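You operate a simulated robot arm through the tools that you are given. There is no shell and no other tool.

Carry out the task below with a simulated two-armed robot. There is one attempt and no reset: what you move stays moved.

Task
On the clear end of the cabinet top, fold the pink towel in half, so that its two long edges meet.

The check looks at the end state, three seconds after you hand in, the way a careful person would. Anything else that was tipped, shoved, dropped, spilled or broken makes it a failure. Flat cloth is picked up by pressing the open fingertips on it (5 to 10 N) and closing them slowly along it; thin cloth reads only 2 to 8 mm in the jaws.

Robot
Two 6-joint arms with two-finger parallel grippers on one trunk, on a base that drives. Base frame: it is fixed to the floor where the robot stands at the start and does not move with it; the origin is under the middle of the robot, x ahead of it, y to its left, z up. Lengths are in cm, angles in rad, forces in N, time in s.
The left shoulder is at the start at [28, 18.5, 78], the right one opposite. With the tool pointing down near the work surface each hand reaches from about 52 to 90 cm from the robot's upright axis, wherever it stands, measured 20 degrees to its own side. Places, roughly: clear end of the cabinet top [-340, 200, 90]; pink towel [-325, 200, 75]. Payload 1.57 kg a hand.
The TCP of each hand is the grasp point between the finger pads, 3 cm short of the fingertips. In the tool frame z runs along the fingers and y along their closing line. The gripper opens to 8 cm. The fingers are 1.7 cm wide and 1.2 cm thick; the gripper's body (4 by 8.2 cm) begins 8 cm behind the TCP.
Orientation is told as [roll, pitch, yaw] about the base's x, y, z axes, in that order, counted from this pose: with the fingers straight down and closing along the base's y, the tool's x points along the base's -x, its y along +y and its z along -z.

Tools
- The arms move only by the tool jog_arm. It takes "left_series", "right_series" or both (then of equal length, played together; a hand with none holds still); each is a list of rows, each a list of 7 numbers: the shift along the tool's x, y, z in units of 200 mm (1.0 is 200 mm), then the turn, a rotation vector about the tool's x, y, z in units of 60 degrees (1.0 is 60 degrees), then the gripper command, from -1 (shut) to 1 (fully open), values between in proportion. In form: [[tx, ty, tz, rx, ry, rz, fingers], ...]. A call has 1 to 20 rows; each row is the pose to reach, as a shift and turn from the pose commanded when the call began, along the tool's axes at that moment. A call with a number of a shift or a turn outside -1 to 1 is refused whole. Each row takes 0.2 s and may step no farther than 5 cm and 0.15 rad from the row before; otherwise, or with a gripper value out of range, the whole call is refused. A pose out of reach is approached as far as the arm can. The call stops where the force on the tool passes 40 N (or 10 N more than at its start, if that is more) or the arm is blocked; 0.2 s more then pass. The fingers move at their own pace (about 15.3 cm/s each) and stop on an object; they squeeze with about 33 N. The grip force told is the motor's: it shows also when the fingers shut on nothing. Time passes only in rows, and 0.2 s behind the last, so rows that repeat a pose let the fingers close. It gives the time, the measured TCP pose, the force on the tool (base axes), the opening and the grip force at its end, in the units of the frame above (readings bear some noise), with the torque about the TCP (base axes, N m) and any sound that the robot's microphone picked up.
- Cameras (640 x 400 px; columns grow to the right, rows downward): "scene" is now at [23.88, 0.61, 124.7]; the picture's right is [0.03, -1.00, 0.00], its down [-0.57, -0.02, -0.82] and it looks along [0.82, 0.03, -0.57] (base axes); focal length 260 px, centre (320, 200). "left" rides on the left gripper at [7.2, 0.7, -12.2] in its tool frame; the picture's right is [-0.09, 1.00, 0.00], its down [-0.84, -0.08, -0.54] and it looks along [-0.54, -0.05, 0.84] (tool axes); focal length 238 px, centre (320, 200). "right" rides on the right gripper at [7.2, -0.7, -12.2] in its tool frame; the picture's right is [0.09, 1.00, 0.00], its down [-0.84, 0.08, -0.54] and it looks along [-0.54, 0.05, 0.84] (tool axes); focal length 238 px, centre (320, 200). There is no depth. A picture from a camera that has moved, and an enlarged one, comes with that camera's place and axes in the base frame and with its lens. The place of the scene camera against the robot may be out by one fixed shift of up to 1.8 cm in any direction.
- grab_frame(camera): a new picture of that camera. It takes no simulated time.
- lift_body(by): slides the trunk up (or, below 0, down) by that many cm; the arms and the scene camera ride with it, the base frame stays. It gives what a move gives, with no picture.
- base_move(legs): drives the robot by 1 to 6 legs, each [ahead, turn to the left] in cm and rad, along the robot's own axes; the way and the turn of a leg run together, so that a leg with both is an arc; at most 150 cm and 3.142 rad a leg. The arms and the cameras ride along, it lands a little off, and it stops where it bumps. It gives what a move gives.
- pan_tilt(pan, tilt): turns the head with the scene camera to pan (to the left, within 1.501 rad either way) and tilt (down, from -0.506 to 1.204), counted from straight ahead of the robot. It gives what a move gives.
- enlarge(camera, box): a new picture of the part [left, top, right, bottom] of that camera's present view, enlarged. It takes no simulated time.
- hand_in(): hands the job in; it is judged then, once.

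Nothing tells you exact positions but the pictures and the camera data. Unless the task says otherwise, let go and move clear before handing in.

The tools are called after "Call:" as a command line: name --argument value ..., lists and objects as JSON in quotes. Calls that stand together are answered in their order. jog_arm: Moves the arms, as the interface text tells. Its arguments: {"type":"object","properties":{"left_series":{"type":"array","items":{"type":"array","items":{"type":"number"}}},"right_series":{"type":"array","items":{"type":"array","items":{"type":"number"}}}},"required":[]} The other tools are called the same way: lift_body (by) slides the trunk up or down; base_move (legs) drives the base; pan_tilt (pan, tilt) turns the head that bears the scene camera; grab_frame (camera) takes a picture; enlarge (camera, box) takes an enlarged picture of a part of a camera's view; hand_in () hands the job in.

At the start:

```text
time: 0.0
left_tool_pos: [54.64, 22.63, 110.25]
left_orientation: [0.0, 0.001, 0.0]
left_contact_force: [0.4, 0.2, 0.1]
left_ft_torque: [0.01, -0.04, 0.03]
left_opening: 7.99
left_grasp_force: 0.0
right_tool_pos: [57.06, -23.74, 110.21]
right_orientation: [-0.001, 0.001, -0.001]
right_contact_force: [0.1, 0.0, 1.1]
right_ft_torque: [-0.01, 0.01, -0.01]
right_opening: 8.0
right_grasp_force: 0.1
trunk travel left (down, up): [-47.5, 51.5]
robot x, y, heading: [-0.14, 0.21, 0.001]
head pan, tilt: [0.033, 0.613]
```

scene: 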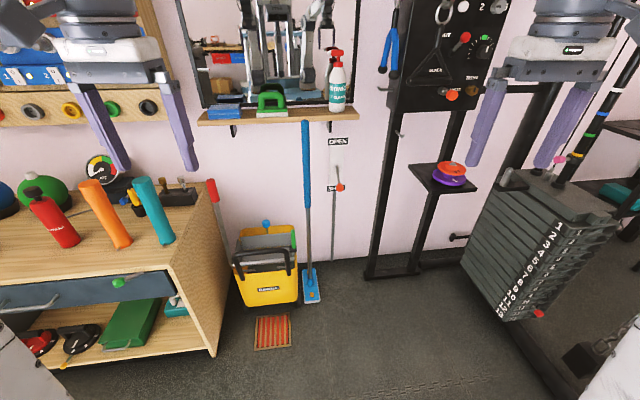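
right: 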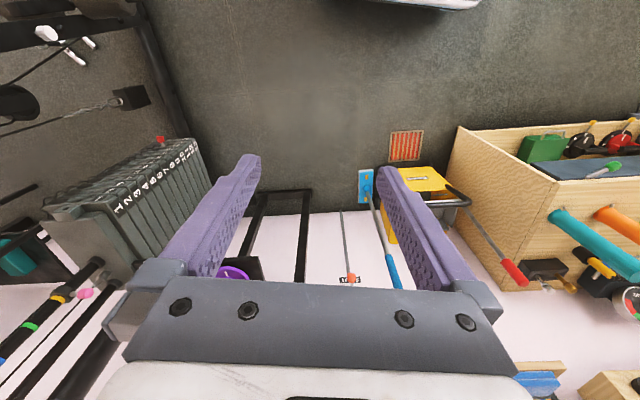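
left: 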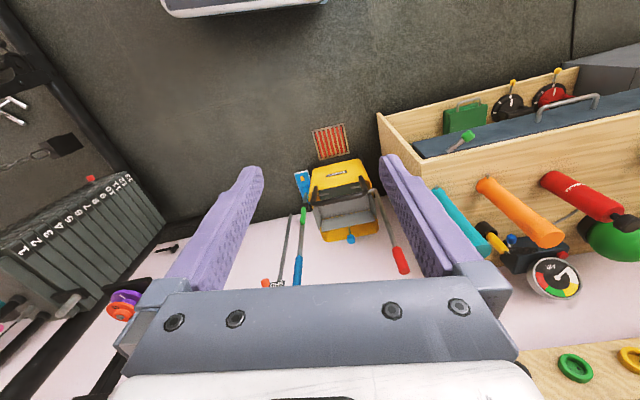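

The robot faces a wall with a bench, bucket and weights; the cabinet is behind me to the left, around [-340, 200]. I'll pan the head to look around before driving.

Call:
pan_tilt --pan 1.5 --tilt 0.4

Call:
grab_frame --camera "scene"

Call:
pan_tilt --pan -1.5 --tilt 0.4

Call:
grab_frame --camera "scene"

```text
time: 1.6
left_tool_pos: [54.55, 22.64, 110.25]
left_orientation: [0.0, -0.002, 0.0]
left_contact_force: [0.9, -0.3, 0.2]
left_ft_torque: [-0.01, 0.02, 0.0]
left_opening: 8.0
left_grasp_force: 0.0
right_tool_pos: [56.99, -23.63, 110.29]
right_orientation: [-0.001, 0.0, -0.001]
right_contact_force: [0.1, -0.8, 0.0]
right_ft_torque: [-0.01, -0.03, 0.05]
right_opening: 7.99
right_grasp_force: 0.1
trunk travel left (down, up): [-47.5, 51.5]
robot x, y, heading: [-0.04, 0.02, -0.003]
head pan, tilt: [1.499, 0.4]
```

```text
taken
camera scene: at [15.75, 9.56, 126.63], right [1.0, -0.07, 0.0], down [-0.03, -0.39, -0.92], along [0.07, 0.92, -0.39], focal length 260 px, centre (320, 200)
```

scene: 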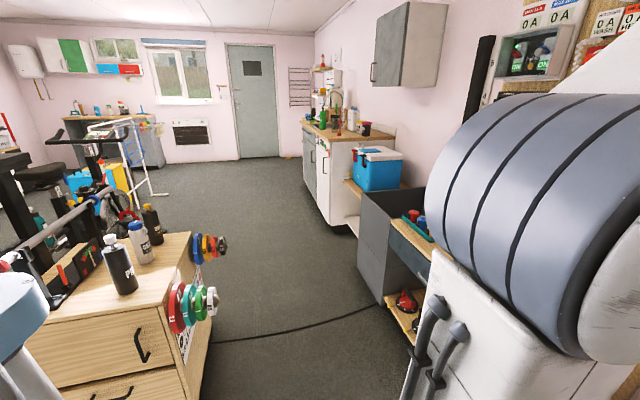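

```text
time: 4.2
left_tool_pos: [54.57, 22.64, 110.26]
left_orientation: [0.0, 0.0, 0.0]
left_contact_force: [-0.8, -0.6, 0.3]
left_ft_torque: [0.03, -0.02, -0.03]
left_opening: 7.98
left_grasp_force: 0.0
right_tool_pos: [56.94, -23.6, 110.3]
right_orientation: [-0.001, 0.0, -0.001]
right_contact_force: [-0.2, -1.3, 0.2]
right_ft_torque: [0.0, 0.0, -0.01]
right_opening: 7.99
right_grasp_force: 0.1
trunk travel left (down, up): [-47.5, 51.5]
robot x, y, heading: [0.24, -0.14, 0.001]
head pan, tilt: [-1.499, 0.4]
```

```text
taken
camera scene: at [15.74, -8.92, 126.63], right [-1.0, -0.07, 0.0], down [-0.03, 0.39, -0.92], along [0.07, -0.92, -0.39], focal length 260 px, centre (320, 200)
```

scene: 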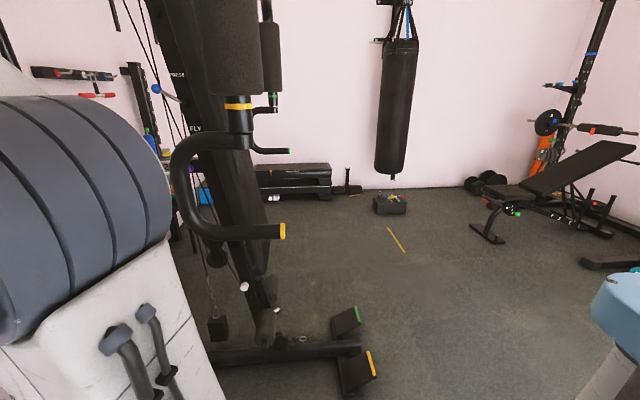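

Looking left I see a wooden drawer unit with bottles (behind-left), and the room extends to a door and window; the cabinet must lie further behind. I'll turn left in stages, looking as I go.

Call:
pan_tilt --pan 1.5 --tilt 0.5

Call:
base_move --legs '[[0, 0.8]]'

Call:
grab_frame --camera "scene"

```text
time: 6.8
left_tool_pos: [54.66, 22.63, 110.22]
left_orientation: [-0.001, -0.001, -0.001]
left_contact_force: [-1.2, 0.6, 0.4]
left_ft_torque: [-0.02, -0.04, 0.02]
left_opening: 7.99
left_grasp_force: 0.0
right_tool_pos: [57.05, -23.6, 110.29]
right_orientation: [0.0, 0.0, 0.0]
right_contact_force: [0.9, 0.9, -0.2]
right_ft_torque: [0.01, -0.03, 0.03]
right_opening: 8.0
right_grasp_force: 0.0
trunk travel left (down, up): [-47.5, 51.5]
robot x, y, heading: [0.11, -0.29, -0.001]
head pan, tilt: [1.499, 0.499]
```

```text
time: 9.3
left_tool_pos: [22.36, 54.68, 110.33]
left_orientation: [0.002, -0.002, 0.794]
left_contact_force: [0.3, 0.8, 0.5]
left_ft_torque: [0.01, 0.02, 0.05]
left_opening: 8.01
left_grasp_force: 0.1
right_tool_pos: [56.91, 23.92, 110.16]
right_orientation: [-0.001, -0.001, 0.794]
right_contact_force: [0.2, 0.9, -0.4]
right_ft_torque: [-0.04, 0.02, -0.02]
right_opening: 8.0
right_grasp_force: 0.1
trunk travel left (down, up): [-47.5, 51.5]
robot x, y, heading: [0.02, 0.12, 0.789]
head pan, tilt: [1.499, 0.499]
```

```text
taken
camera scene: at [4.29, 18.56, 125.72], right [0.75, 0.66, 0.0], down [0.32, -0.36, -0.88], along [-0.58, 0.66, -0.48], focal length 260 px, centre (320, 200)
```

scene: 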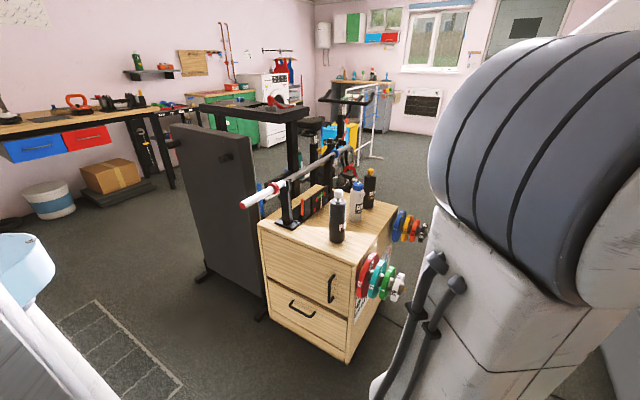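

The green cabinet beside the washing machine at the far wall projects to where the task's cabinet should be. Zooming in there.

Call:
enlarge --camera "scene" --box '[130, 60, 310, 172]'

Call:
pan_tilt --pan 1.5 --tilt 0.3

Call:
base_move --legs '[[0, 0.8]]'

Call:
grab_frame --camera "scene"

```text
3.56 times, centred on (220, 116) of scene
camera zoom: at [4.29, 18.56, 125.72], right [0.75, 0.66, 0.0], down [0.32, -0.36, -0.88], along [-0.58, 0.66, -0.48], focal length 922 px, centre (676, 499)
```

zoom: 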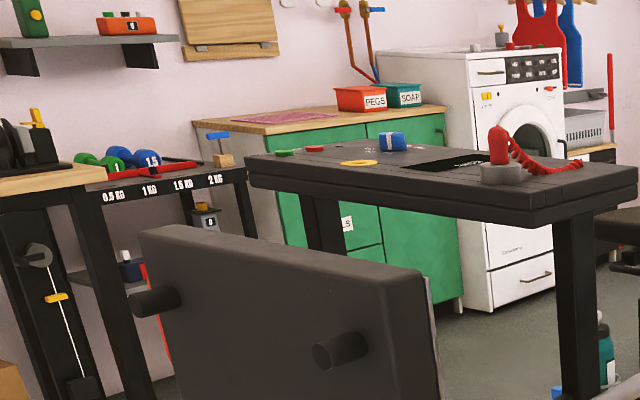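

```text
time: 10.0
left_tool_pos: [22.2, 54.76, 110.31]
left_orientation: [0.001, 0.0, 0.792]
left_contact_force: [-0.6, 0.7, 0.1]
left_ft_torque: [0.02, 0.02, 0.0]
left_opening: 7.99
left_grasp_force: 0.1
right_tool_pos: [56.86, 23.92, 110.22]
right_orientation: [0.002, 0.0, 0.791]
right_contact_force: [-0.1, -0.3, 0.0]
right_ft_torque: [0.01, 0.03, -0.01]
right_opening: 8.02
right_grasp_force: 0.0
trunk travel left (down, up): [-47.5, 51.5]
robot x, y, heading: [0.04, 0.26, 0.794]
head pan, tilt: [1.499, 0.3]
```

```text
time: 12.5
left_tool_pos: [-23.88, 54.04, 110.26]
left_orientation: [0.001, -0.001, 1.593]
left_contact_force: [0.1, -0.2, 0.1]
left_ft_torque: [0.0, -0.01, -0.02]
left_opening: 7.99
left_grasp_force: 0.1
right_tool_pos: [22.31, 57.63, 110.25]
right_orientation: [-0.001, -0.001, 1.595]
right_contact_force: [1.3, -0.2, 0.1]
right_ft_torque: [0.0, -0.04, 0.01]
right_opening: 8.01
right_grasp_force: 0.0
trunk travel left (down, up): [-47.5, 51.5]
robot x, y, heading: [0.0, 0.18, 1.598]
head pan, tilt: [1.499, 0.3]
```

```text
taken
camera scene: at [-10.68, 16.74, 127.56], right [0.04, 1.0, 0.0], down [0.3, -0.01, -0.96], along [-0.95, 0.04, -0.3], focal length 260 px, centre (320, 200)
```

scene: 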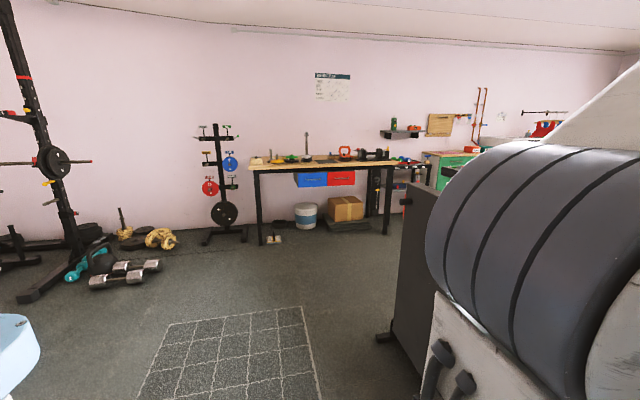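

The pink towel appears on the left end of the green cabinet's wooden top, next to two boxes (pegs, soap). I'll turn to face -x and drive along the clear floor left of the black bench, then look again.

Call:
pan_tilt --pan 0.0 --tilt 0.4

Call:
base_move --legs '[[0, 0.8], [0, 0.74]]'

Call:
grab_frame --camera "scene"

Call:
pan_tilt --pan -0.6 --tilt 0.4

Call:
grab_frame --camera "scene"

```text
time: 14.1
left_tool_pos: [-23.84, 54.01, 110.19]
left_orientation: [-0.002, 0.0, 1.597]
left_contact_force: [-1.2, 0.0, -0.2]
left_ft_torque: [-0.01, 0.01, 0.0]
left_opening: 8.02
left_grasp_force: 0.0
right_tool_pos: [22.34, 57.69, 110.28]
right_orientation: [0.001, 0.0, 1.595]
right_contact_force: [0.3, -0.1, -0.1]
right_ft_torque: [0.02, -0.04, 0.01]
right_opening: 8.01
right_grasp_force: 0.0
trunk travel left (down, up): [-47.5, 51.5]
robot x, y, heading: [-0.12, -0.23, 1.596]
head pan, tilt: [0.0, 0.4]
```

```text
time: 18.6
left_tool_pos: [-54.56, -22.6, 110.22]
left_orientation: [-0.001, 0.001, -3.14]
left_contact_force: [-0.3, 0.3, -0.1]
left_ft_torque: [0.01, 0.01, -0.04]
left_opening: 7.98
left_grasp_force: 0.1
right_tool_pos: [-57.08, 23.66, 110.28]
right_orientation: [0.001, 0.001, -3.143]
right_contact_force: [-0.4, 0.3, -0.6]
right_ft_torque: [0.02, -0.04, 0.0]
right_opening: 7.97
right_grasp_force: 0.2
trunk travel left (down, up): [-47.5, 51.5]
robot x, y, heading: [-0.38, -0.22, -3.135]
head pan, tilt: [0.0, 0.4]
```

```text
taken
camera scene: at [-26.2, 0.18, 126.63], right [-0.01, 1.0, 0.0], down [0.39, 0.0, -0.92], along [-0.92, -0.01, -0.39], focal length 260 px, centre (320, 200)
```

scene: 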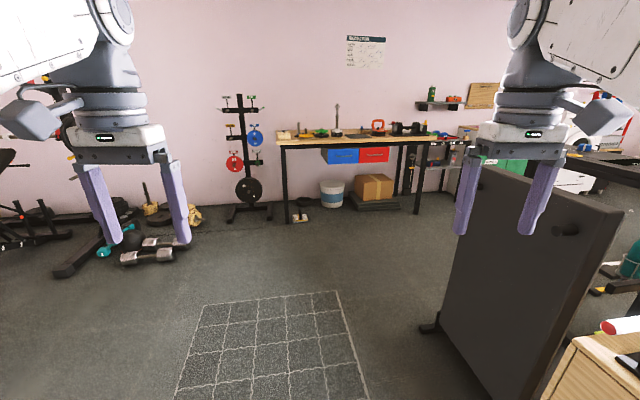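

```text
time: 19.6
left_tool_pos: [-54.58, -22.7, 110.34]
left_orientation: [0.0, 0.0, -3.141]
left_contact_force: [-1.1, 0.6, -0.1]
left_ft_torque: [0.0, 0.01, 0.05]
left_opening: 8.0
left_grasp_force: 0.0
right_tool_pos: [-57.13, 23.55, 110.29]
right_orientation: [0.0, 0.001, -3.143]
right_contact_force: [0.1, -0.9, -0.3]
right_ft_torque: [0.0, -0.01, -0.02]
right_opening: 8.01
right_grasp_force: 0.0
trunk travel left (down, up): [-47.5, 51.5]
robot x, y, heading: [-0.02, -0.18, -3.133]
head pan, tilt: [-0.6, 0.4]
```

```text
taken
camera scene: at [-24.61, 5.42, 126.63], right [0.56, 0.83, 0.0], down [0.32, -0.22, -0.92], along [-0.76, 0.52, -0.39], focal length 260 px, centre (320, 200)
```

scene: 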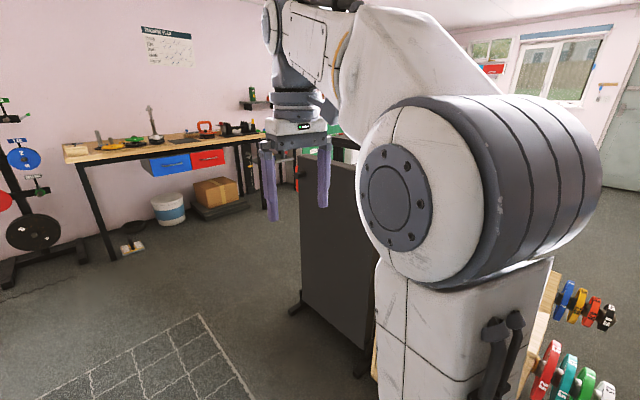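

Floor ahead is clear (a chalk-like grid only); the workbench front is at about x=-275. I'll drive 130 cm ahead and look to the right for the cabinet.

Call:
base_move --legs '[[130, 0]]'

Call:
pan_tilt --pan -0.9 --tilt 0.4

Call:
grab_frame --camera "scene"

Call:
grab_frame --camera "right"

```text
time: 26.1
left_tool_pos: [-185.24, -26.18, 110.24]
left_orientation: [-0.001, 0.001, -3.116]
left_contact_force: [-1.0, 1.1, -0.1]
left_ft_torque: [0.02, -0.01, -0.03]
left_opening: 8.0
left_grasp_force: 0.0
right_tool_pos: [-188.86, 20.18, 110.37]
right_orientation: [0.0, 0.0, -3.117]
right_contact_force: [0.7, -1.0, -0.6]
right_ft_torque: [0.0, 0.0, 0.01]
right_opening: 8.01
right_grasp_force: 0.0
trunk travel left (down, up): [-47.5, 51.5]
robot x, y, heading: [-131.26, -2.37, -3.109]
head pan, tilt: [-0.6, 0.4]
```

```text
time: 26.9
left_tool_pos: [-185.26, -26.1, 110.23]
left_orientation: [-0.001, 0.0, -3.117]
left_contact_force: [-0.6, -0.5, -0.3]
left_ft_torque: [0.01, 0.02, -0.02]
left_opening: 8.01
left_grasp_force: 0.0
right_tool_pos: [-188.72, 19.94, 110.32]
right_orientation: [-0.002, 0.0, -3.119]
right_contact_force: [-0.4, -0.5, -0.1]
right_ft_torque: [0.03, 0.01, 0.0]
right_opening: 8.0
right_grasp_force: 0.0
trunk travel left (down, up): [-47.5, 51.5]
robot x, y, heading: [-131.19, -2.58, -3.115]
head pan, tilt: [-0.901, 0.4]
```

```text
taken
camera scene: at [-154.13, 4.72, 126.63], right [0.77, 0.64, 0.0], down [0.25, -0.3, -0.92], along [-0.59, 0.7, -0.39], focal length 260 px, centre (320, 200)
```

scene: 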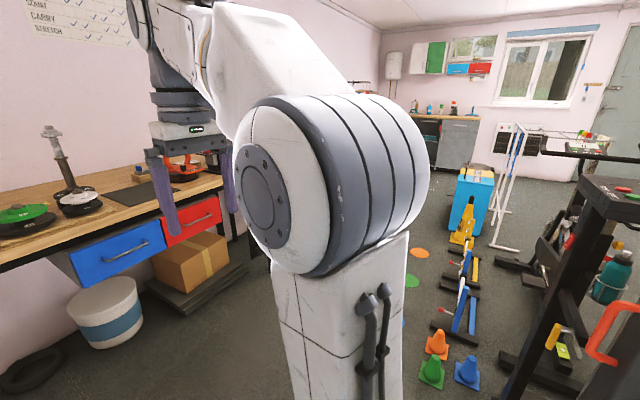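

```text
taken
camera right: at [-181.62, 20.85, 122.41], right [0.12, -0.99, 0.0], down [-0.83, -0.1, 0.54], along [-0.54, -0.06, -0.84], focal length 238 px, centre (320, 200)
```

right: 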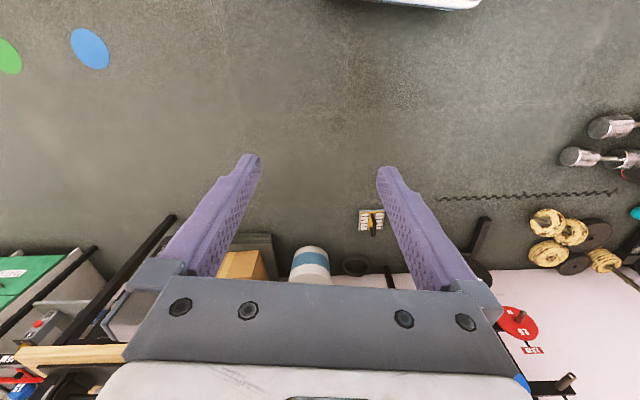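

The robot's right arm hides the cabinet; low cones/hurdles stand at about x=-165, y>95, with flat floor dots at x≈-200. I'll raise the trunk so the hands clear everything, drive a bit further, and turn right to look at the lane in front of the cabinet.

Call:
lift_body --by 18

Call:
base_move --legs '[[55, 0]]'

Call:
base_move --legs '[[0, -0.8]]'

Call:
pan_tilt --pan 0.0 --tilt 0.5

Call:
grab_frame --camera "scene"

Call:
grab_frame --camera "right"

Call:
grab_frame --camera "left"

```text
time: 28.9
left_tool_pos: [-185.28, -26.12, 128.25]
left_orientation: [0.0, -0.001, -3.116]
left_contact_force: [-0.1, -0.4, 0.0]
left_ft_torque: [0.01, 0.03, 0.04]
left_opening: 7.98
left_grasp_force: 0.1
right_tool_pos: [-188.8, 20.09, 128.18]
right_orientation: [0.0, 0.0, -3.118]
right_contact_force: [-0.3, 0.3, 0.6]
right_ft_torque: [-0.02, -0.01, -0.04]
right_opening: 8.02
right_grasp_force: 0.1
trunk travel left (down, up): [-65.5, 33.5]
robot x, y, heading: [-131.03, -2.19, -3.117]
head pan, tilt: [-0.901, 0.4]
```

```text
time: 32.1
left_tool_pos: [-239.36, -28.35, 128.32]
left_orientation: [0.002, 0.0, -3.11]
left_contact_force: [0.3, -0.1, 0.1]
left_ft_torque: [-0.02, 0.01, 0.01]
left_opening: 7.99
left_grasp_force: 0.0
right_tool_pos: [-243.28, 17.87, 128.28]
right_orientation: [0.0, 0.0, -3.11]
right_contact_force: [0.1, 0.1, 0.7]
right_ft_torque: [0.01, 0.02, -0.02]
right_opening: 7.99
right_grasp_force: 0.1
trunk travel left (down, up): [-65.5, 33.5]
robot x, y, heading: [-185.34, -4.11, -3.104]
head pan, tilt: [-0.901, 0.4]
```

```text
time: 34.6
left_tool_pos: [-240.26, 17.98, 128.35]
left_orientation: [0.0, 0.001, 2.368]
left_contact_force: [0.8, -0.4, -0.2]
left_ft_torque: [0.0, -0.05, -0.01]
left_opening: 7.99
left_grasp_force: 0.1
right_tool_pos: [-209.78, 52.95, 128.25]
right_orientation: [-0.001, 0.001, 2.366]
right_contact_force: [0.2, 0.3, 0.4]
right_ft_torque: [0.02, 0.0, 0.03]
right_opening: 7.98
right_grasp_force: 0.1
trunk travel left (down, up): [-65.5, 33.5]
robot x, y, heading: [-185.5, -3.85, 2.37]
head pan, tilt: [-0.901, 0.4]
```

```text
time: 35.8
left_tool_pos: [-240.27, 18.01, 128.27]
left_orientation: [-0.001, -0.001, 2.367]
left_contact_force: [0.4, 1.0, 0.3]
left_ft_torque: [0.03, -0.01, 0.01]
left_opening: 8.0
left_grasp_force: 0.1
right_tool_pos: [-209.63, 52.86, 128.33]
right_orientation: [-0.002, 0.002, 2.366]
right_contact_force: [-0.7, 0.1, 0.6]
right_ft_torque: [0.03, -0.01, -0.01]
right_opening: 8.0
right_grasp_force: 0.0
trunk travel left (down, up): [-65.5, 33.5]
robot x, y, heading: [-185.41, -4.11, 2.37]
head pan, tilt: [0.0, 0.499]
```

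```text
taken
camera scene: at [-204.43, 13.85, 143.72], right [0.7, 0.72, 0.0], down [0.34, -0.33, -0.88], along [-0.63, 0.61, -0.48], focal length 260 px, centre (320, 200)
```

scene: 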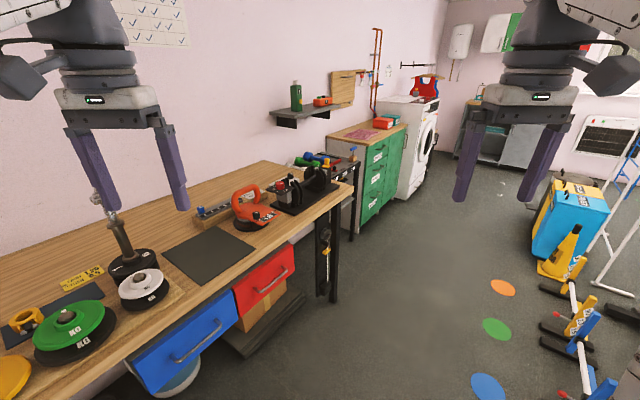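

```text
taken
camera right: at [-204.06, 48.22, 140.42], right [-0.63, -0.78, 0.0], down [-0.65, 0.53, 0.54], along [-0.42, 0.34, -0.84], focal length 238 px, centre (320, 200)
```

right: 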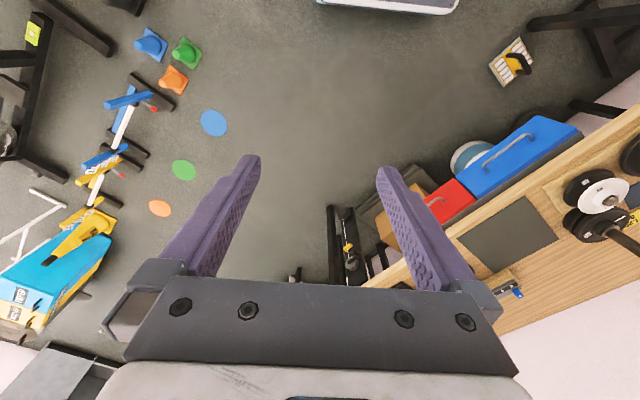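

```text
taken
camera left: at [-235.6, 12.62, 140.51], right [-0.76, -0.65, 0.0], down [-0.54, 0.64, 0.54], along [-0.35, 0.41, -0.84], focal length 238 px, centre (320, 200)
```

left: 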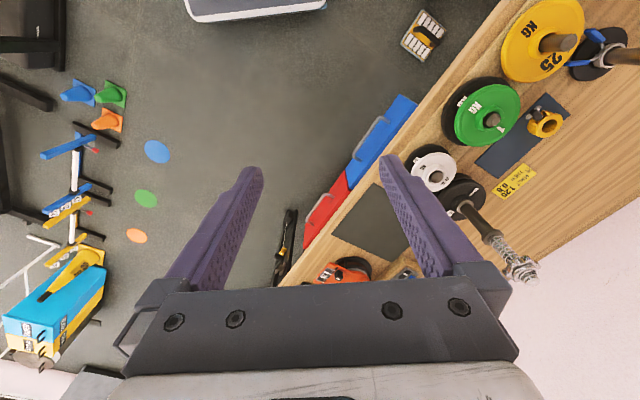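

The cabinet is now visible: wooden top with the pink towel at its near (left) end and pegs/soap boxes at the far end. Zooming in.

Call:
enlarge --camera "scene" --box '[270, 90, 430, 190]'

Call:
enlarge --camera "scene" --box '[320, 110, 416, 170]'

```text
4.00 times, centred on (350, 140) of scene
camera zoom: at [-204.43, 13.85, 143.72], right [0.7, 0.72, 0.0], down [0.34, -0.33, -0.88], along [-0.63, 0.61, -0.48], focal length 1038 px, centre (200, 440)
```

zoom: 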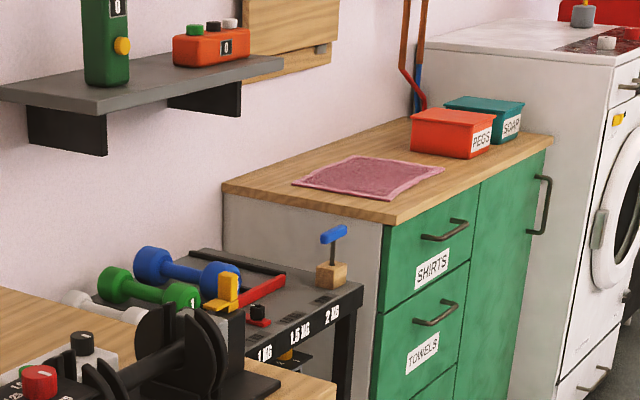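

```text
6.67 times, centred on (368, 140) of scene
camera zoom: at [-204.43, 13.85, 143.72], right [0.7, 0.72, 0.0], down [0.34, -0.33, -0.88], along [-0.63, 0.61, -0.48], focal length 1730 px, centre (0, 600)
```

zoom: 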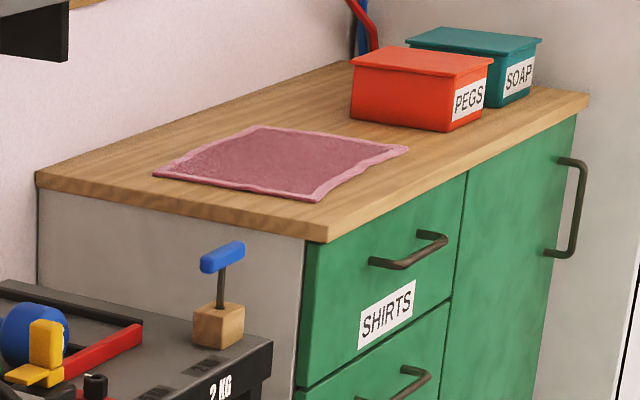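

The towel lies at the clear near end of the cabinet top, about 31 x 23 cm, long edges roughly along y; cabinet front is near x=-325. I'll drive up the lane between bench and floor dots, heading for about (-265, 205).

Call:
base_move --legs '[[0, -0.352], [126, 0]]'

Call:
grab_frame --camera "scene"

Call:
grab_frame --camera "left"

```text
time: 43.3
left_tool_pos: [-284.53, 149.66, 128.34]
left_orientation: [0.0, 0.001, 2.022]
left_contact_force: [0.0, -0.1, -0.1]
left_ft_torque: [-0.01, 0.02, -0.06]
left_opening: 8.01
left_grasp_force: 0.1
right_tool_pos: [-243.94, 172.03, 128.37]
right_orientation: [-0.002, -0.001, 2.019]
right_contact_force: [-0.9, 0.2, -0.1]
right_ft_torque: [-0.01, 0.01, -0.01]
right_opening: 8.01
right_grasp_force: 0.0
trunk travel left (down, up): [-65.5, 33.5]
robot x, y, heading: [-240.87, 110.28, 2.022]
head pan, tilt: [0.0, 0.499]
```

```text
taken
camera scene: at [-252.39, 133.21, 143.72], right [0.9, 0.44, 0.0], down [0.21, -0.43, -0.88], along [-0.38, 0.79, -0.48], focal length 260 px, centre (320, 200)
```

scene: 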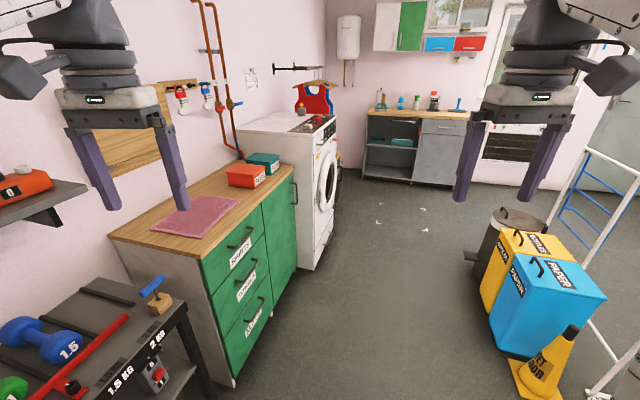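

```text
taken
camera left: at [-281.98, 142.95, 140.52], right [-0.94, -0.35, 0.0], down [-0.29, 0.79, 0.54], along [-0.19, 0.51, -0.84], focal length 238 px, centre (320, 200)
```

left: 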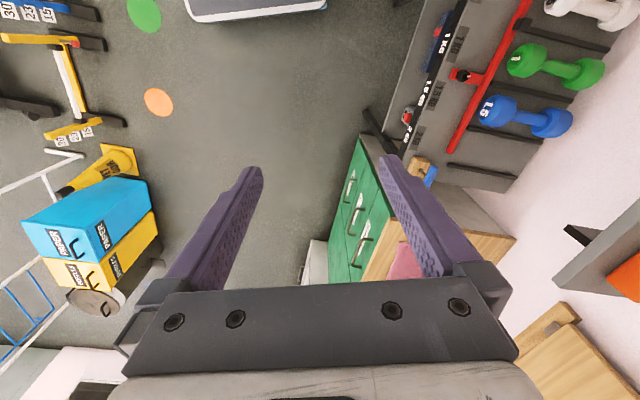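

I now see the cabinet close; the wall shelf corner is around [-336,163,114], just left of the cabinet. Zooming on the towel to measure its corners.

Call:
enlarge --camera "scene" --box '[100, 140, 308, 270]'

```text
3.08 times, centred on (204, 205) of scene
camera zoom: at [-252.39, 133.21, 143.72], right [0.9, 0.44, 0.0], down [0.21, -0.43, -0.88], along [-0.38, 0.79, -0.48], focal length 798 px, centre (677, 185)
```

zoom: 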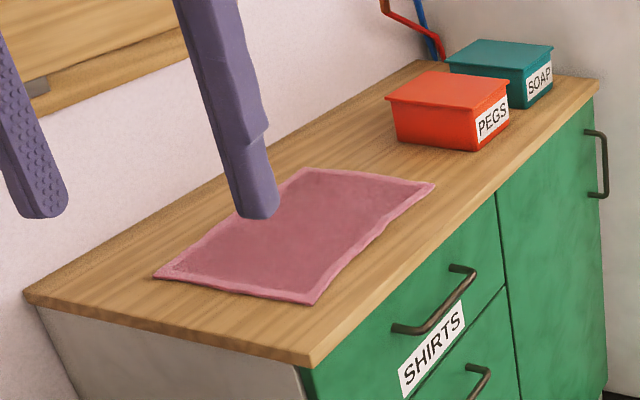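

The towel's corners come out near (-349,179), (-326,184), (-333,215), (-356,209) — long axis turned ~13° from y. I'll drive to (-262,213), turn to face square to the long edges (heading ≈3.36), and look before closing in.

Call:
base_move --legs '[[0, -0.249], [104, 0]]'

Call:
base_move --legs '[[0, 1.587]]'

Call:
pan_tilt --pan 0.0 --tilt 0.8

Call:
grab_frame --camera "scene"

Call:
grab_frame --camera "left"

Call:
grab_frame --camera "right"

```text
time: 49.5
left_tool_pos: [-295.07, 260.51, 128.37]
left_orientation: [0.0, -0.001, 1.777]
left_contact_force: [-1.0, -0.1, -0.1]
left_ft_torque: [-0.04, 0.02, 0.0]
left_opening: 7.96
left_grasp_force: 0.0
right_tool_pos: [-250.27, 272.27, 128.43]
right_orientation: [0.0, 0.001, 1.776]
right_contact_force: [-0.1, -0.1, 0.4]
right_ft_torque: [0.02, -0.01, 0.01]
right_opening: 8.01
right_grasp_force: 0.0
trunk travel left (down, up): [-65.5, 33.5]
robot x, y, heading: [-261.92, 211.83, 1.781]
head pan, tilt: [0.0, 0.499]
```

```text
time: 53.7
left_tool_pos: [-310.25, 177.85, 128.26]
left_orientation: [0.001, -0.001, -2.928]
left_contact_force: [0.2, 0.0, 1.0]
left_ft_torque: [0.03, -0.01, 0.02]
left_opening: 8.0
left_grasp_force: 0.1
right_tool_pos: [-322.58, 222.74, 128.17]
right_orientation: [-0.001, 0.0, -2.926]
right_contact_force: [0.1, -1.1, -0.8]
right_ft_torque: [0.0, -0.05, 0.0]
right_opening: 8.01
right_grasp_force: 0.1
trunk travel left (down, up): [-65.5, 33.5]
robot x, y, heading: [-261.99, 211.82, -2.92]
head pan, tilt: [0.0, 0.499]
```

```text
time: 54.5
left_tool_pos: [-310.28, 177.99, 128.43]
left_orientation: [0.0, 0.0, -2.926]
left_contact_force: [0.6, -0.5, -0.4]
left_ft_torque: [0.0, 0.0, 0.0]
left_opening: 8.02
left_grasp_force: 0.1
right_tool_pos: [-322.63, 222.73, 128.29]
right_orientation: [-0.001, 0.001, -2.927]
right_contact_force: [0.7, 0.0, 1.0]
right_ft_torque: [0.02, 0.04, -0.02]
right_opening: 7.98
right_grasp_force: 0.1
trunk travel left (down, up): [-65.5, 33.5]
robot x, y, heading: [-261.82, 211.45, -2.923]
head pan, tilt: [0.0, 0.799]
```

```text
taken
camera scene: at [-286.27, 206.85, 141.13], right [-0.22, 0.98, 0.0], down [0.7, 0.15, -0.7], along [-0.68, -0.15, -0.72], focal length 260 px, centre (320, 200)
```

scene: 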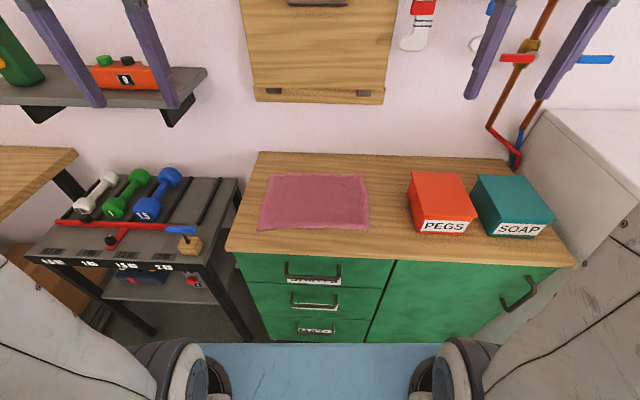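

```text
taken
camera left: at [-303.12, 179.01, 140.52], right [0.12, -0.99, 0.0], down [-0.83, -0.1, 0.54], along [-0.54, -0.07, -0.84], focal length 238 px, centre (320, 200)
```

left: 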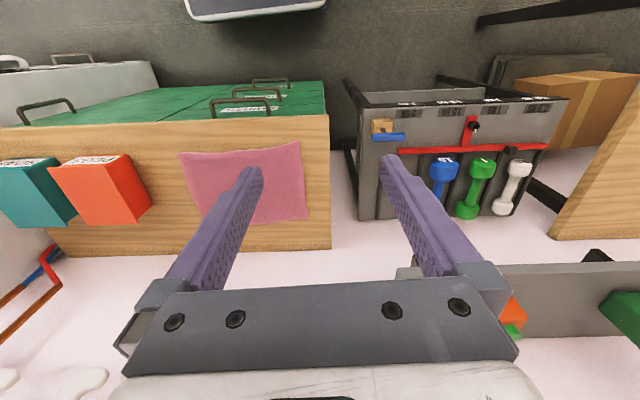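

```text
taken
camera right: at [-315.69, 224.82, 140.42], right [0.3, -0.95, 0.0], down [-0.8, -0.25, 0.54], along [-0.52, -0.16, -0.84], focal length 238 px, centre (320, 200)
```

right: 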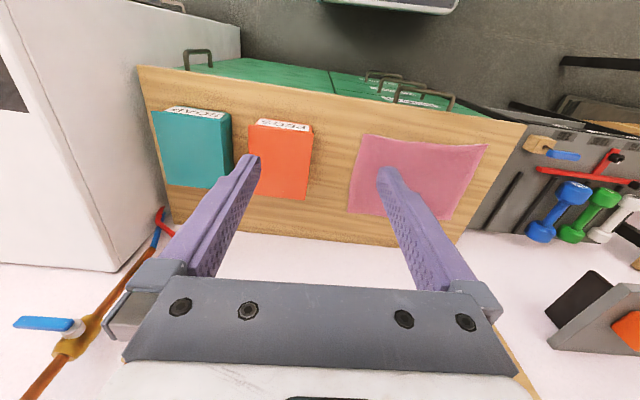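

The robot now faces the cabinet squarely; towel on the left end, pegs box at right. I'll zoom in to measure the towel and the cabinet edges.

Call:
enlarge --camera "scene" --box '[224, 140, 416, 260]'

Call:
enlarge --camera "left" --box '[160, 110, 352, 230]'

Call:
enlarge --camera "right" --box '[320, 100, 512, 220]'

```text
3.33 times, centred on (320, 200) of scene
camera zoom: at [-286.27, 206.85, 141.13], right [-0.22, 0.98, 0.0], down [0.7, 0.15, -0.7], along [-0.68, -0.15, -0.72], focal length 865 px, centre (320, 200)
```

zoom: 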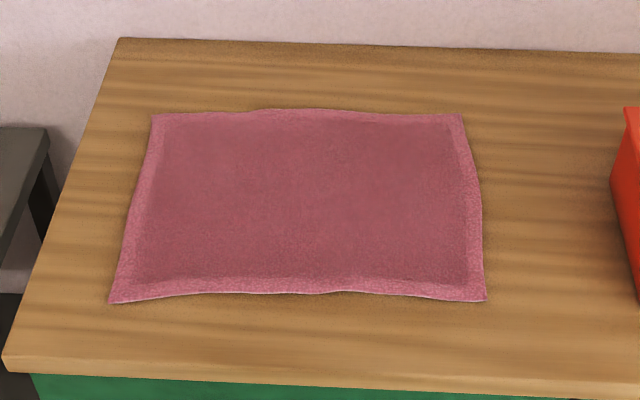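

```text
3.33 times, centred on (256, 170) of left
camera zoom: at [-303.12, 179.01, 140.52], right [0.12, -0.99, 0.0], down [-0.83, -0.1, 0.54], along [-0.54, -0.07, -0.84], focal length 794 px, centre (533, 300)
```

zoom: 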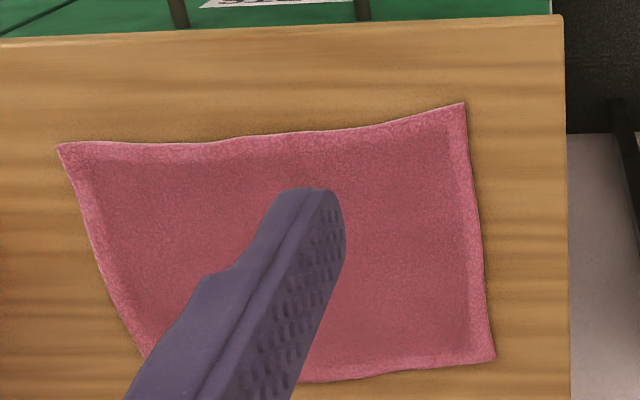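

```text
3.33 times, centred on (416, 160) of right
camera zoom: at [-315.69, 224.82, 140.42], right [0.3, -0.95, 0.0], down [-0.8, -0.25, 0.54], along [-0.52, -0.16, -0.84], focal length 794 px, centre (0, 333)
```

zoom: 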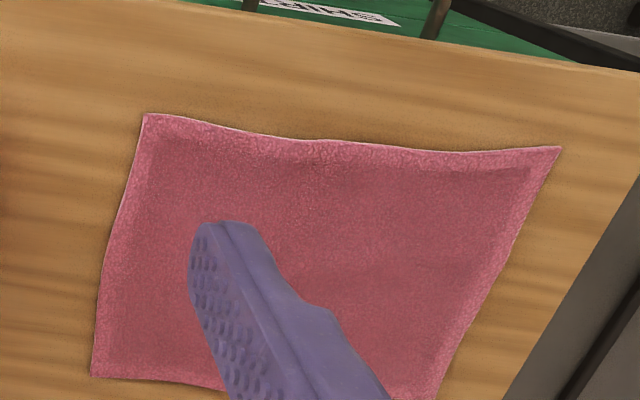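

Triangulating with both hand cameras puts the towel corners at about FL(-322,181), FR(-329,210), BR(-351,206), BL(-344,177), z≈86.5 — square with my heading. Plan: bring the back long edge over to the front edge. First lower the trunk back and close in about 7 cm.

Call:
lift_body --by -16

Call:
base_move --legs '[[7, 0]]'

Call:
grab_frame --camera "scene"

Call:
grab_frame --camera "right"

Call:
grab_frame --camera "left"

```text
time: 56.4
left_tool_pos: [-310.28, 178.01, 112.39]
left_orientation: [-0.002, 0.001, -2.927]
left_contact_force: [0.0, 0.0, -0.6]
left_ft_torque: [0.01, -0.02, -0.05]
left_opening: 8.03
left_grasp_force: 0.1
right_tool_pos: [-322.63, 222.64, 112.28]
right_orientation: [0.0, 0.001, -2.927]
right_contact_force: [0.3, 0.6, -0.8]
right_ft_torque: [0.0, 0.01, 0.01]
right_opening: 8.01
right_grasp_force: 0.1
trunk travel left (down, up): [-49.5, 49.5]
robot x, y, heading: [-261.84, 211.94, -2.921]
head pan, tilt: [0.0, 0.799]
```

```text
time: 57.4
left_tool_pos: [-317.02, 176.5, 112.29]
left_orientation: [-0.001, 0.001, -2.926]
left_contact_force: [1.4, -0.2, 0.7]
left_ft_torque: [0.03, 0.05, 0.02]
left_opening: 8.01
left_grasp_force: 0.0
right_tool_pos: [-329.32, 221.25, 112.22]
right_orientation: [-0.002, -0.001, -2.927]
right_contact_force: [-0.1, 0.7, -0.1]
right_ft_torque: [-0.05, 0.01, 0.0]
right_opening: 8.01
right_grasp_force: 0.0
trunk travel left (down, up): [-49.5, 49.5]
robot x, y, heading: [-268.4, 210.36, -2.923]
head pan, tilt: [0.0, 0.799]
```

```text
taken
camera scene: at [-293.01, 205.33, 125.12], right [-0.22, 0.98, 0.0], down [0.7, 0.16, -0.7], along [-0.68, -0.15, -0.72], focal length 260 px, centre (320, 200)
```

scene: 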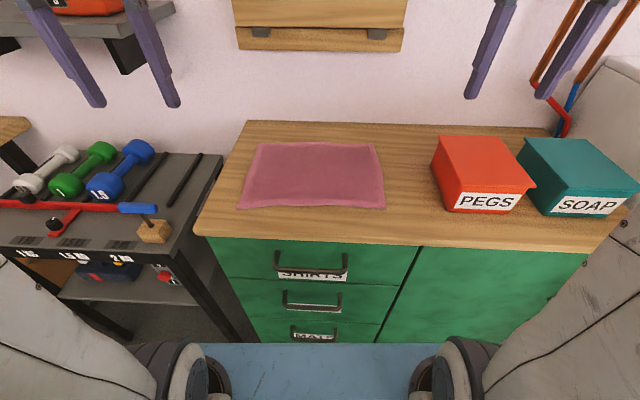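

```text
taken
camera right: at [-322.44, 223.28, 124.43], right [0.3, -0.95, 0.0], down [-0.8, -0.25, 0.54], along [-0.52, -0.16, -0.84], focal length 238 px, centre (320, 200)
```

right: 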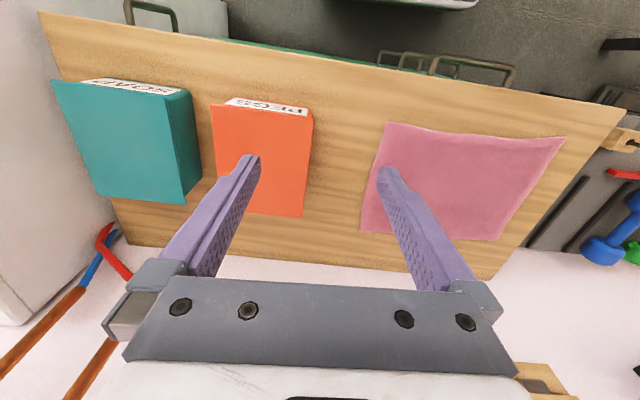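

```text
taken
camera left: at [-309.85, 177.48, 124.53], right [0.12, -0.99, 0.0], down [-0.83, -0.1, 0.54], along [-0.54, -0.07, -0.84], focal length 238 px, centre (320, 200)
```

left: 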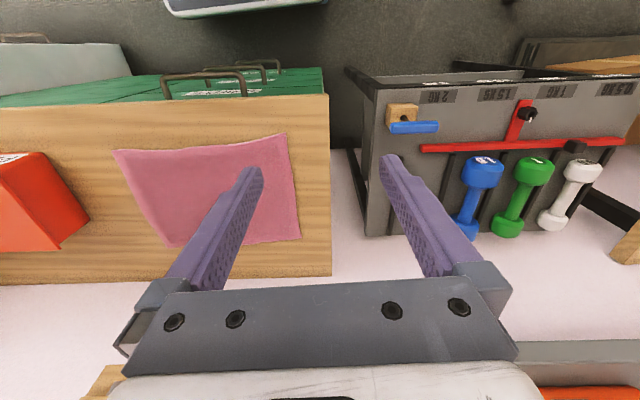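

Robot in place; towel's back edge is ~81 cm ahead, front edge ~59. Now I'll swing both hands above the back edge at height while turning the grippers 90° so that they close across the long edge (first half of the move).

Call:
jog_arm --left_series '[[-0.106, -0.0375, 0, 0, 0, -0.125, 1], [-0.212, -0.075, 0, 0, 0, -0.25, 1], [-0.318, -0.1125, 0, 0, 0, -0.375, 1], [-0.424, -0.15, 0, 0, 0, -0.5, 1], [-0.53, -0.1875, 0, 0, 0, -0.625, 1], [-0.635, -0.225, 0, 0, 0, -0.75, 1]]' --right_series '[[-0.097, 0.056, 0, 0, 0, 0.125, 1], [-0.193, 0.112, 0, 0, 0, 0.25, 1], [-0.29, 0.168, 0, 0, 0, 0.375, 1], [-0.387, 0.223, 0, 0, 0, 0.5, 1], [-0.483, 0.279, 0, 0, 0, 0.625, 1], [-0.58, 0.335, 0, 0, 0, 0.75, 1]]'

Call:
grab_frame --camera "scene"

```text
time: 58.8
left_tool_pos: [-330.34, 178.3, 112.33]
left_orientation: [0.0, -0.002, -2.139]
left_contact_force: [0.5, 0.4, 0.3]
left_ft_torque: [0.0, 0.05, 0.03]
left_opening: 8.01
left_grasp_force: 0.0
right_tool_pos: [-339.24, 212.19, 112.26]
right_orientation: [0.001, 0.0, 2.57]
right_contact_force: [0.3, 0.5, 0.3]
right_ft_torque: [0.02, 0.06, 0.03]
right_opening: 8.0
right_grasp_force: 0.1
trunk travel left (down, up): [-49.5, 49.5]
robot x, y, heading: [-269.01, 210.21, -2.922]
head pan, tilt: [0.0, 0.799]
```

```text
taken
camera scene: at [-292.98, 205.34, 125.12], right [-0.22, 0.98, 0.0], down [0.7, 0.16, -0.7], along [-0.68, -0.15, -0.72], focal length 260 px, centre (320, 200)
```

scene: 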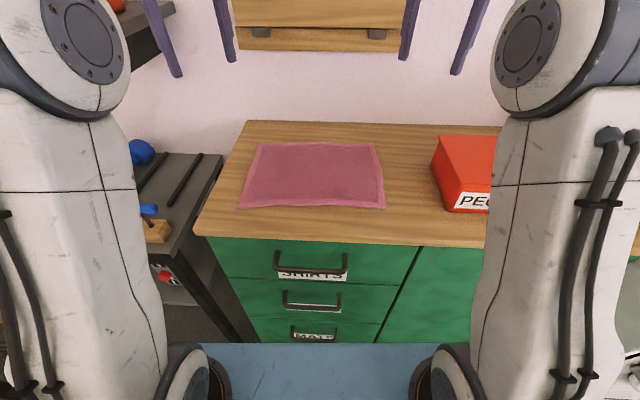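

Both hands moved as planned with no contact. Completing the second half of the turn and shift to hover over the back-edge pinch points.

Call:
jog_arm --left_series '[[-0.05, -0.102, 0, 0, 0, -0.125, 1], [-0.1, -0.204, 0, 0, 0, -0.25, 1], [-0.15, -0.306, 0, 0, 0, -0.375, 1], [-0.2, -0.408, 0, 0, 0, -0.5, 1], [-0.25, -0.51, 0, 0, 0, -0.625, 1], [-0.3, -0.612, 0, 0, 0, -0.75, 1]]' --right_series '[[-0.029, 0.108, 0, 0, 0, 0.125, 1], [-0.058, 0.216, 0, 0, 0, 0.25, 1], [-0.0865, 0.3235, 0, 0, 0, 0.375, 1], [-0.115, 0.431, 0, 0, 0, 0.5, 1], [-0.144, 0.539, 0, 0, 0, 0.625, 1], [-0.173, 0.647, 0, 0, 0, 0.75, 1]]'

Call:
grab_frame --camera "scene"

Call:
grab_frame --camera "left"

Call:
grab_frame --camera "right"

```text
time: 60.2
left_tool_pos: [-338.26, 180.19, 107.73]
left_orientation: [-0.001, -0.001, -1.373]
left_contact_force: [-0.2, 0.1, -0.8]
left_ft_torque: [-0.03, -0.01, -0.03]
left_opening: 7.99
left_grasp_force: 0.1
left hand out of reach, approached as far as the arm can: row 1, 2, 3, 4, 5, 6
right_tool_pos: [-343.61, 205.87, 107.89]
right_orientation: [0.001, -0.002, 1.822]
right_contact_force: [0.4, -0.5, 0.1]
right_ft_torque: [0.0, 0.04, 0.01]
right_opening: 7.98
right_grasp_force: 0.1
right hand out of reach, approached as far as the arm can: row 1, 2, 3, 4, 5, 6
trunk travel left (down, up): [-49.5, 49.5]
robot x, y, heading: [-268.64, 210.23, -2.922]
head pan, tilt: [0.0, 0.799]
```

```text
taken
camera scene: at [-292.99, 205.34, 125.13], right [-0.22, 0.98, 0.0], down [0.7, 0.16, -0.7], along [-0.68, -0.15, -0.72], focal length 260 px, centre (320, 200)
```

scene: 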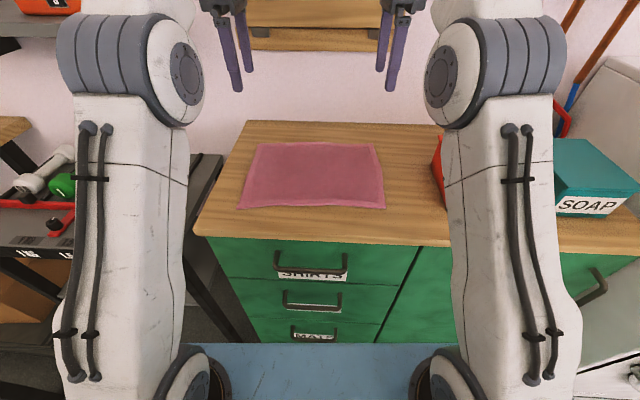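

```text
taken
camera left: at [-338.88, 187.46, 119.96], right [0.99, 0.1, 0.0], down [0.09, -0.84, 0.54], along [0.06, -0.54, -0.84], focal length 238 px, centre (320, 200)
```

left: 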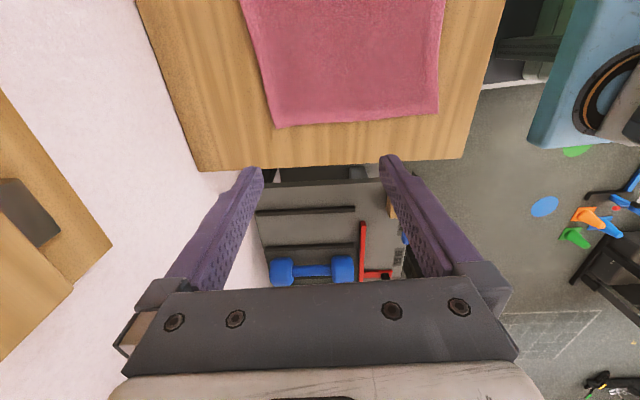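

```text
taken
camera right: at [-341.11, 198.96, 120.05], right [-0.94, -0.34, 0.0], down [-0.28, 0.79, 0.54], along [-0.18, 0.51, -0.84], focal length 238 px, centre (320, 200)
```

right: 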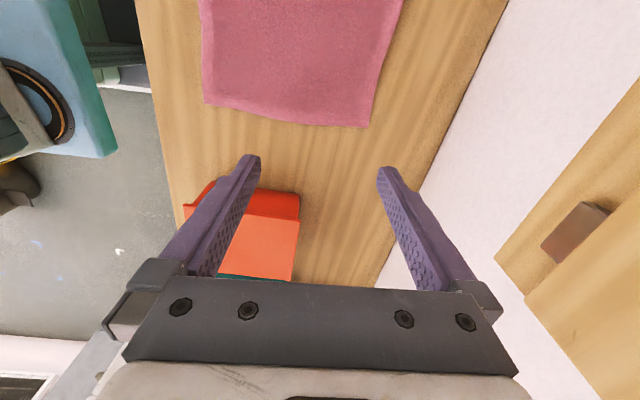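

At this height the last few cm are out of reach, since the wrist sits too high. I'll drop to a hover over the towel's middle (tips ~8 cm above it) and see how the commanded pose tracks.

Call:
jog_arm --left_series '[[0, 0.106, 0.143, 0, 0, 0, 1], [0, 0.212, 0.286, 0, 0, 0, 1], [0, 0.318, 0.429, 0, 0, 0, 1], [0, 0.424, 0.572, 0, 0, 0, 1], [0, 0.53, 0.715, 0, 0, 0, 1]]' --right_series '[[0, -0.106, 0.143, 0, 0, 0, 1], [0, -0.212, 0.286, 0, 0, 0, 1], [0, -0.318, 0.429, 0, 0, 0, 1], [0, -0.424, 0.572, 0, 0, 0, 1], [0, -0.53, 0.715, 0, 0, 0, 1]]'

Call:
grab_frame --camera "left"

Call:
grab_frame --camera "right"

Call:
grab_frame --camera "scene"

```text
time: 61.4
left_tool_pos: [-327.81, 182.67, 93.58]
left_orientation: [0.0, 0.001, -1.357]
left_contact_force: [-0.6, 0.1, -0.2]
left_ft_torque: [-0.02, -0.04, -0.01]
left_opening: 8.02
left_grasp_force: 0.1
right_tool_pos: [-332.86, 207.84, 93.25]
right_orientation: [0.001, 0.001, 1.786]
right_contact_force: [0.1, 0.2, 0.9]
right_ft_torque: [-0.01, -0.05, -0.04]
right_opening: 8.0
right_grasp_force: 0.0
trunk travel left (down, up): [-49.5, 49.5]
robot x, y, heading: [-268.61, 210.23, -2.923]
head pan, tilt: [0.0, 0.799]
```

```text
taken
camera left: at [-328.67, 189.93, 105.83], right [0.99, 0.12, 0.0], down [0.1, -0.83, 0.54], along [0.07, -0.54, -0.84], focal length 238 px, centre (320, 200)
```

left: 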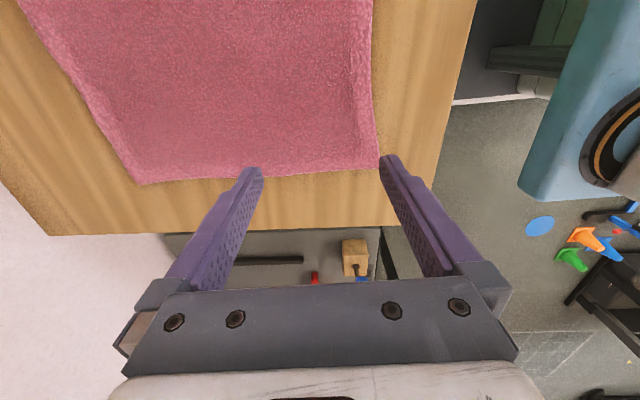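

```text
taken
camera right: at [-330.65, 200.88, 105.32], right [-0.95, -0.3, 0.0], down [-0.25, 0.8, 0.54], along [-0.16, 0.52, -0.84], focal length 238 px, centre (320, 200)
```

right: 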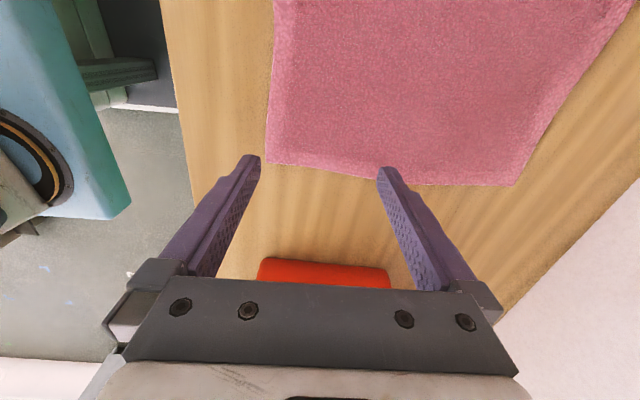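

```text
taken
camera scene: at [-293.04, 205.33, 125.12], right [-0.22, 0.98, 0.0], down [0.7, 0.16, -0.7], along [-0.68, -0.15, -0.72], focal length 260 px, centre (320, 200)
```

scene: 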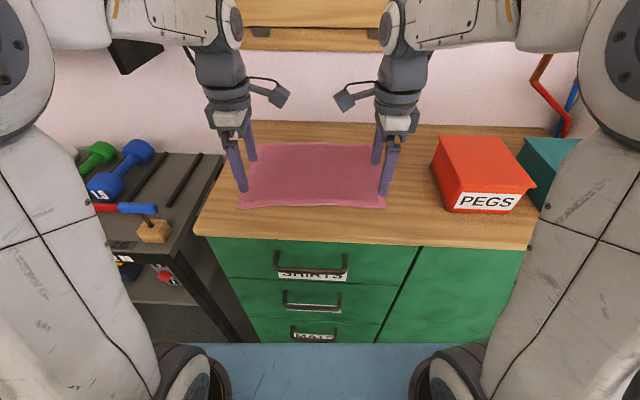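

The hands now hover over the front half with no contact; commanded poses clamp when out of reach. I'll test in free air whether both hands can tilt forward 45° near the front edge (needed at the end of the fold).

Call:
jog_arm --left_series '[[0, 0, -0.1, 0, 0, 0, -0.25], [0, 0, -0.2, 0.125, 0, 0, -0.25], [0, 0.03, -0.3, 0.25, 0, 0, -0.25], [0, 0.06, -0.3, 0.375, 0, 0, -0.25], [0, 0.1, -0.3, 0.5, 0, 0, -0.25], [0, 0.15, -0.3, 0.625, 0, 0, -0.25], [0, 0.2, -0.3, 0.75, 0, 0, -0.25]]' --right_series '[[0, 0, -0.1, 0, 0, 0, -0.25], [0, 0, -0.2, -0.125, 0, 0, -0.25], [0, -0.03, -0.3, -0.25, 0, 0, -0.25], [0, -0.06, -0.3, -0.375, 0, 0, -0.25], [0, -0.1, -0.3, -0.5, 0, 0, -0.25], [0, -0.15, -0.3, -0.625, 0, 0, -0.25], [0, -0.2, -0.3, -0.75, 0, 0, -0.25]]'

Call:
grab_frame --camera "scene"

```text
time: 63.0
left_tool_pos: [-328.96, 183.98, 98.49]
left_orientation: [-0.787, 0.0, -1.355]
left_contact_force: [0.3, -0.4, 0.0]
left_ft_torque: [-0.03, -0.03, 0.0]
left_opening: 3.01
left_grasp_force: 0.0
left hand out of reach, approached as far as the arm can: row 6, 7
right_tool_pos: [-332.69, 205.83, 98.18]
right_orientation: [0.784, 0.0, 1.787]
right_contact_force: [-0.6, 0.1, 0.7]
right_ft_torque: [-0.02, 0.01, 0.0]
right_opening: 3.0
right_grasp_force: 0.1
right hand out of reach, approached as far as the arm can: row 6, 7
trunk travel left (down, up): [-49.5, 49.5]
robot x, y, heading: [-268.62, 210.1, -2.92]
head pan, tilt: [0.0, 0.799]
```

```text
taken
camera scene: at [-293.01, 205.33, 125.12], right [-0.22, 0.98, 0.0], down [0.7, 0.16, -0.7], along [-0.68, -0.15, -0.72], focal length 260 px, centre (320, 200)
```

scene: 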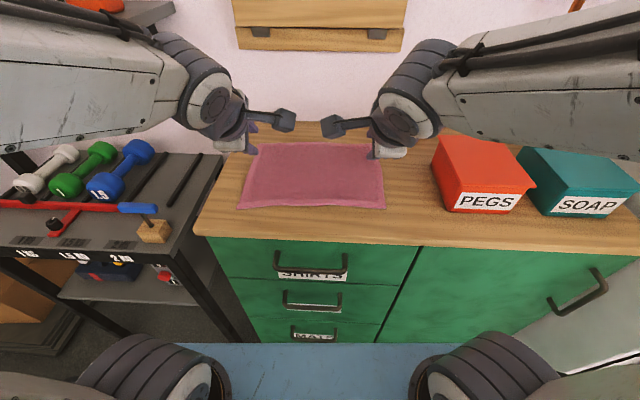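

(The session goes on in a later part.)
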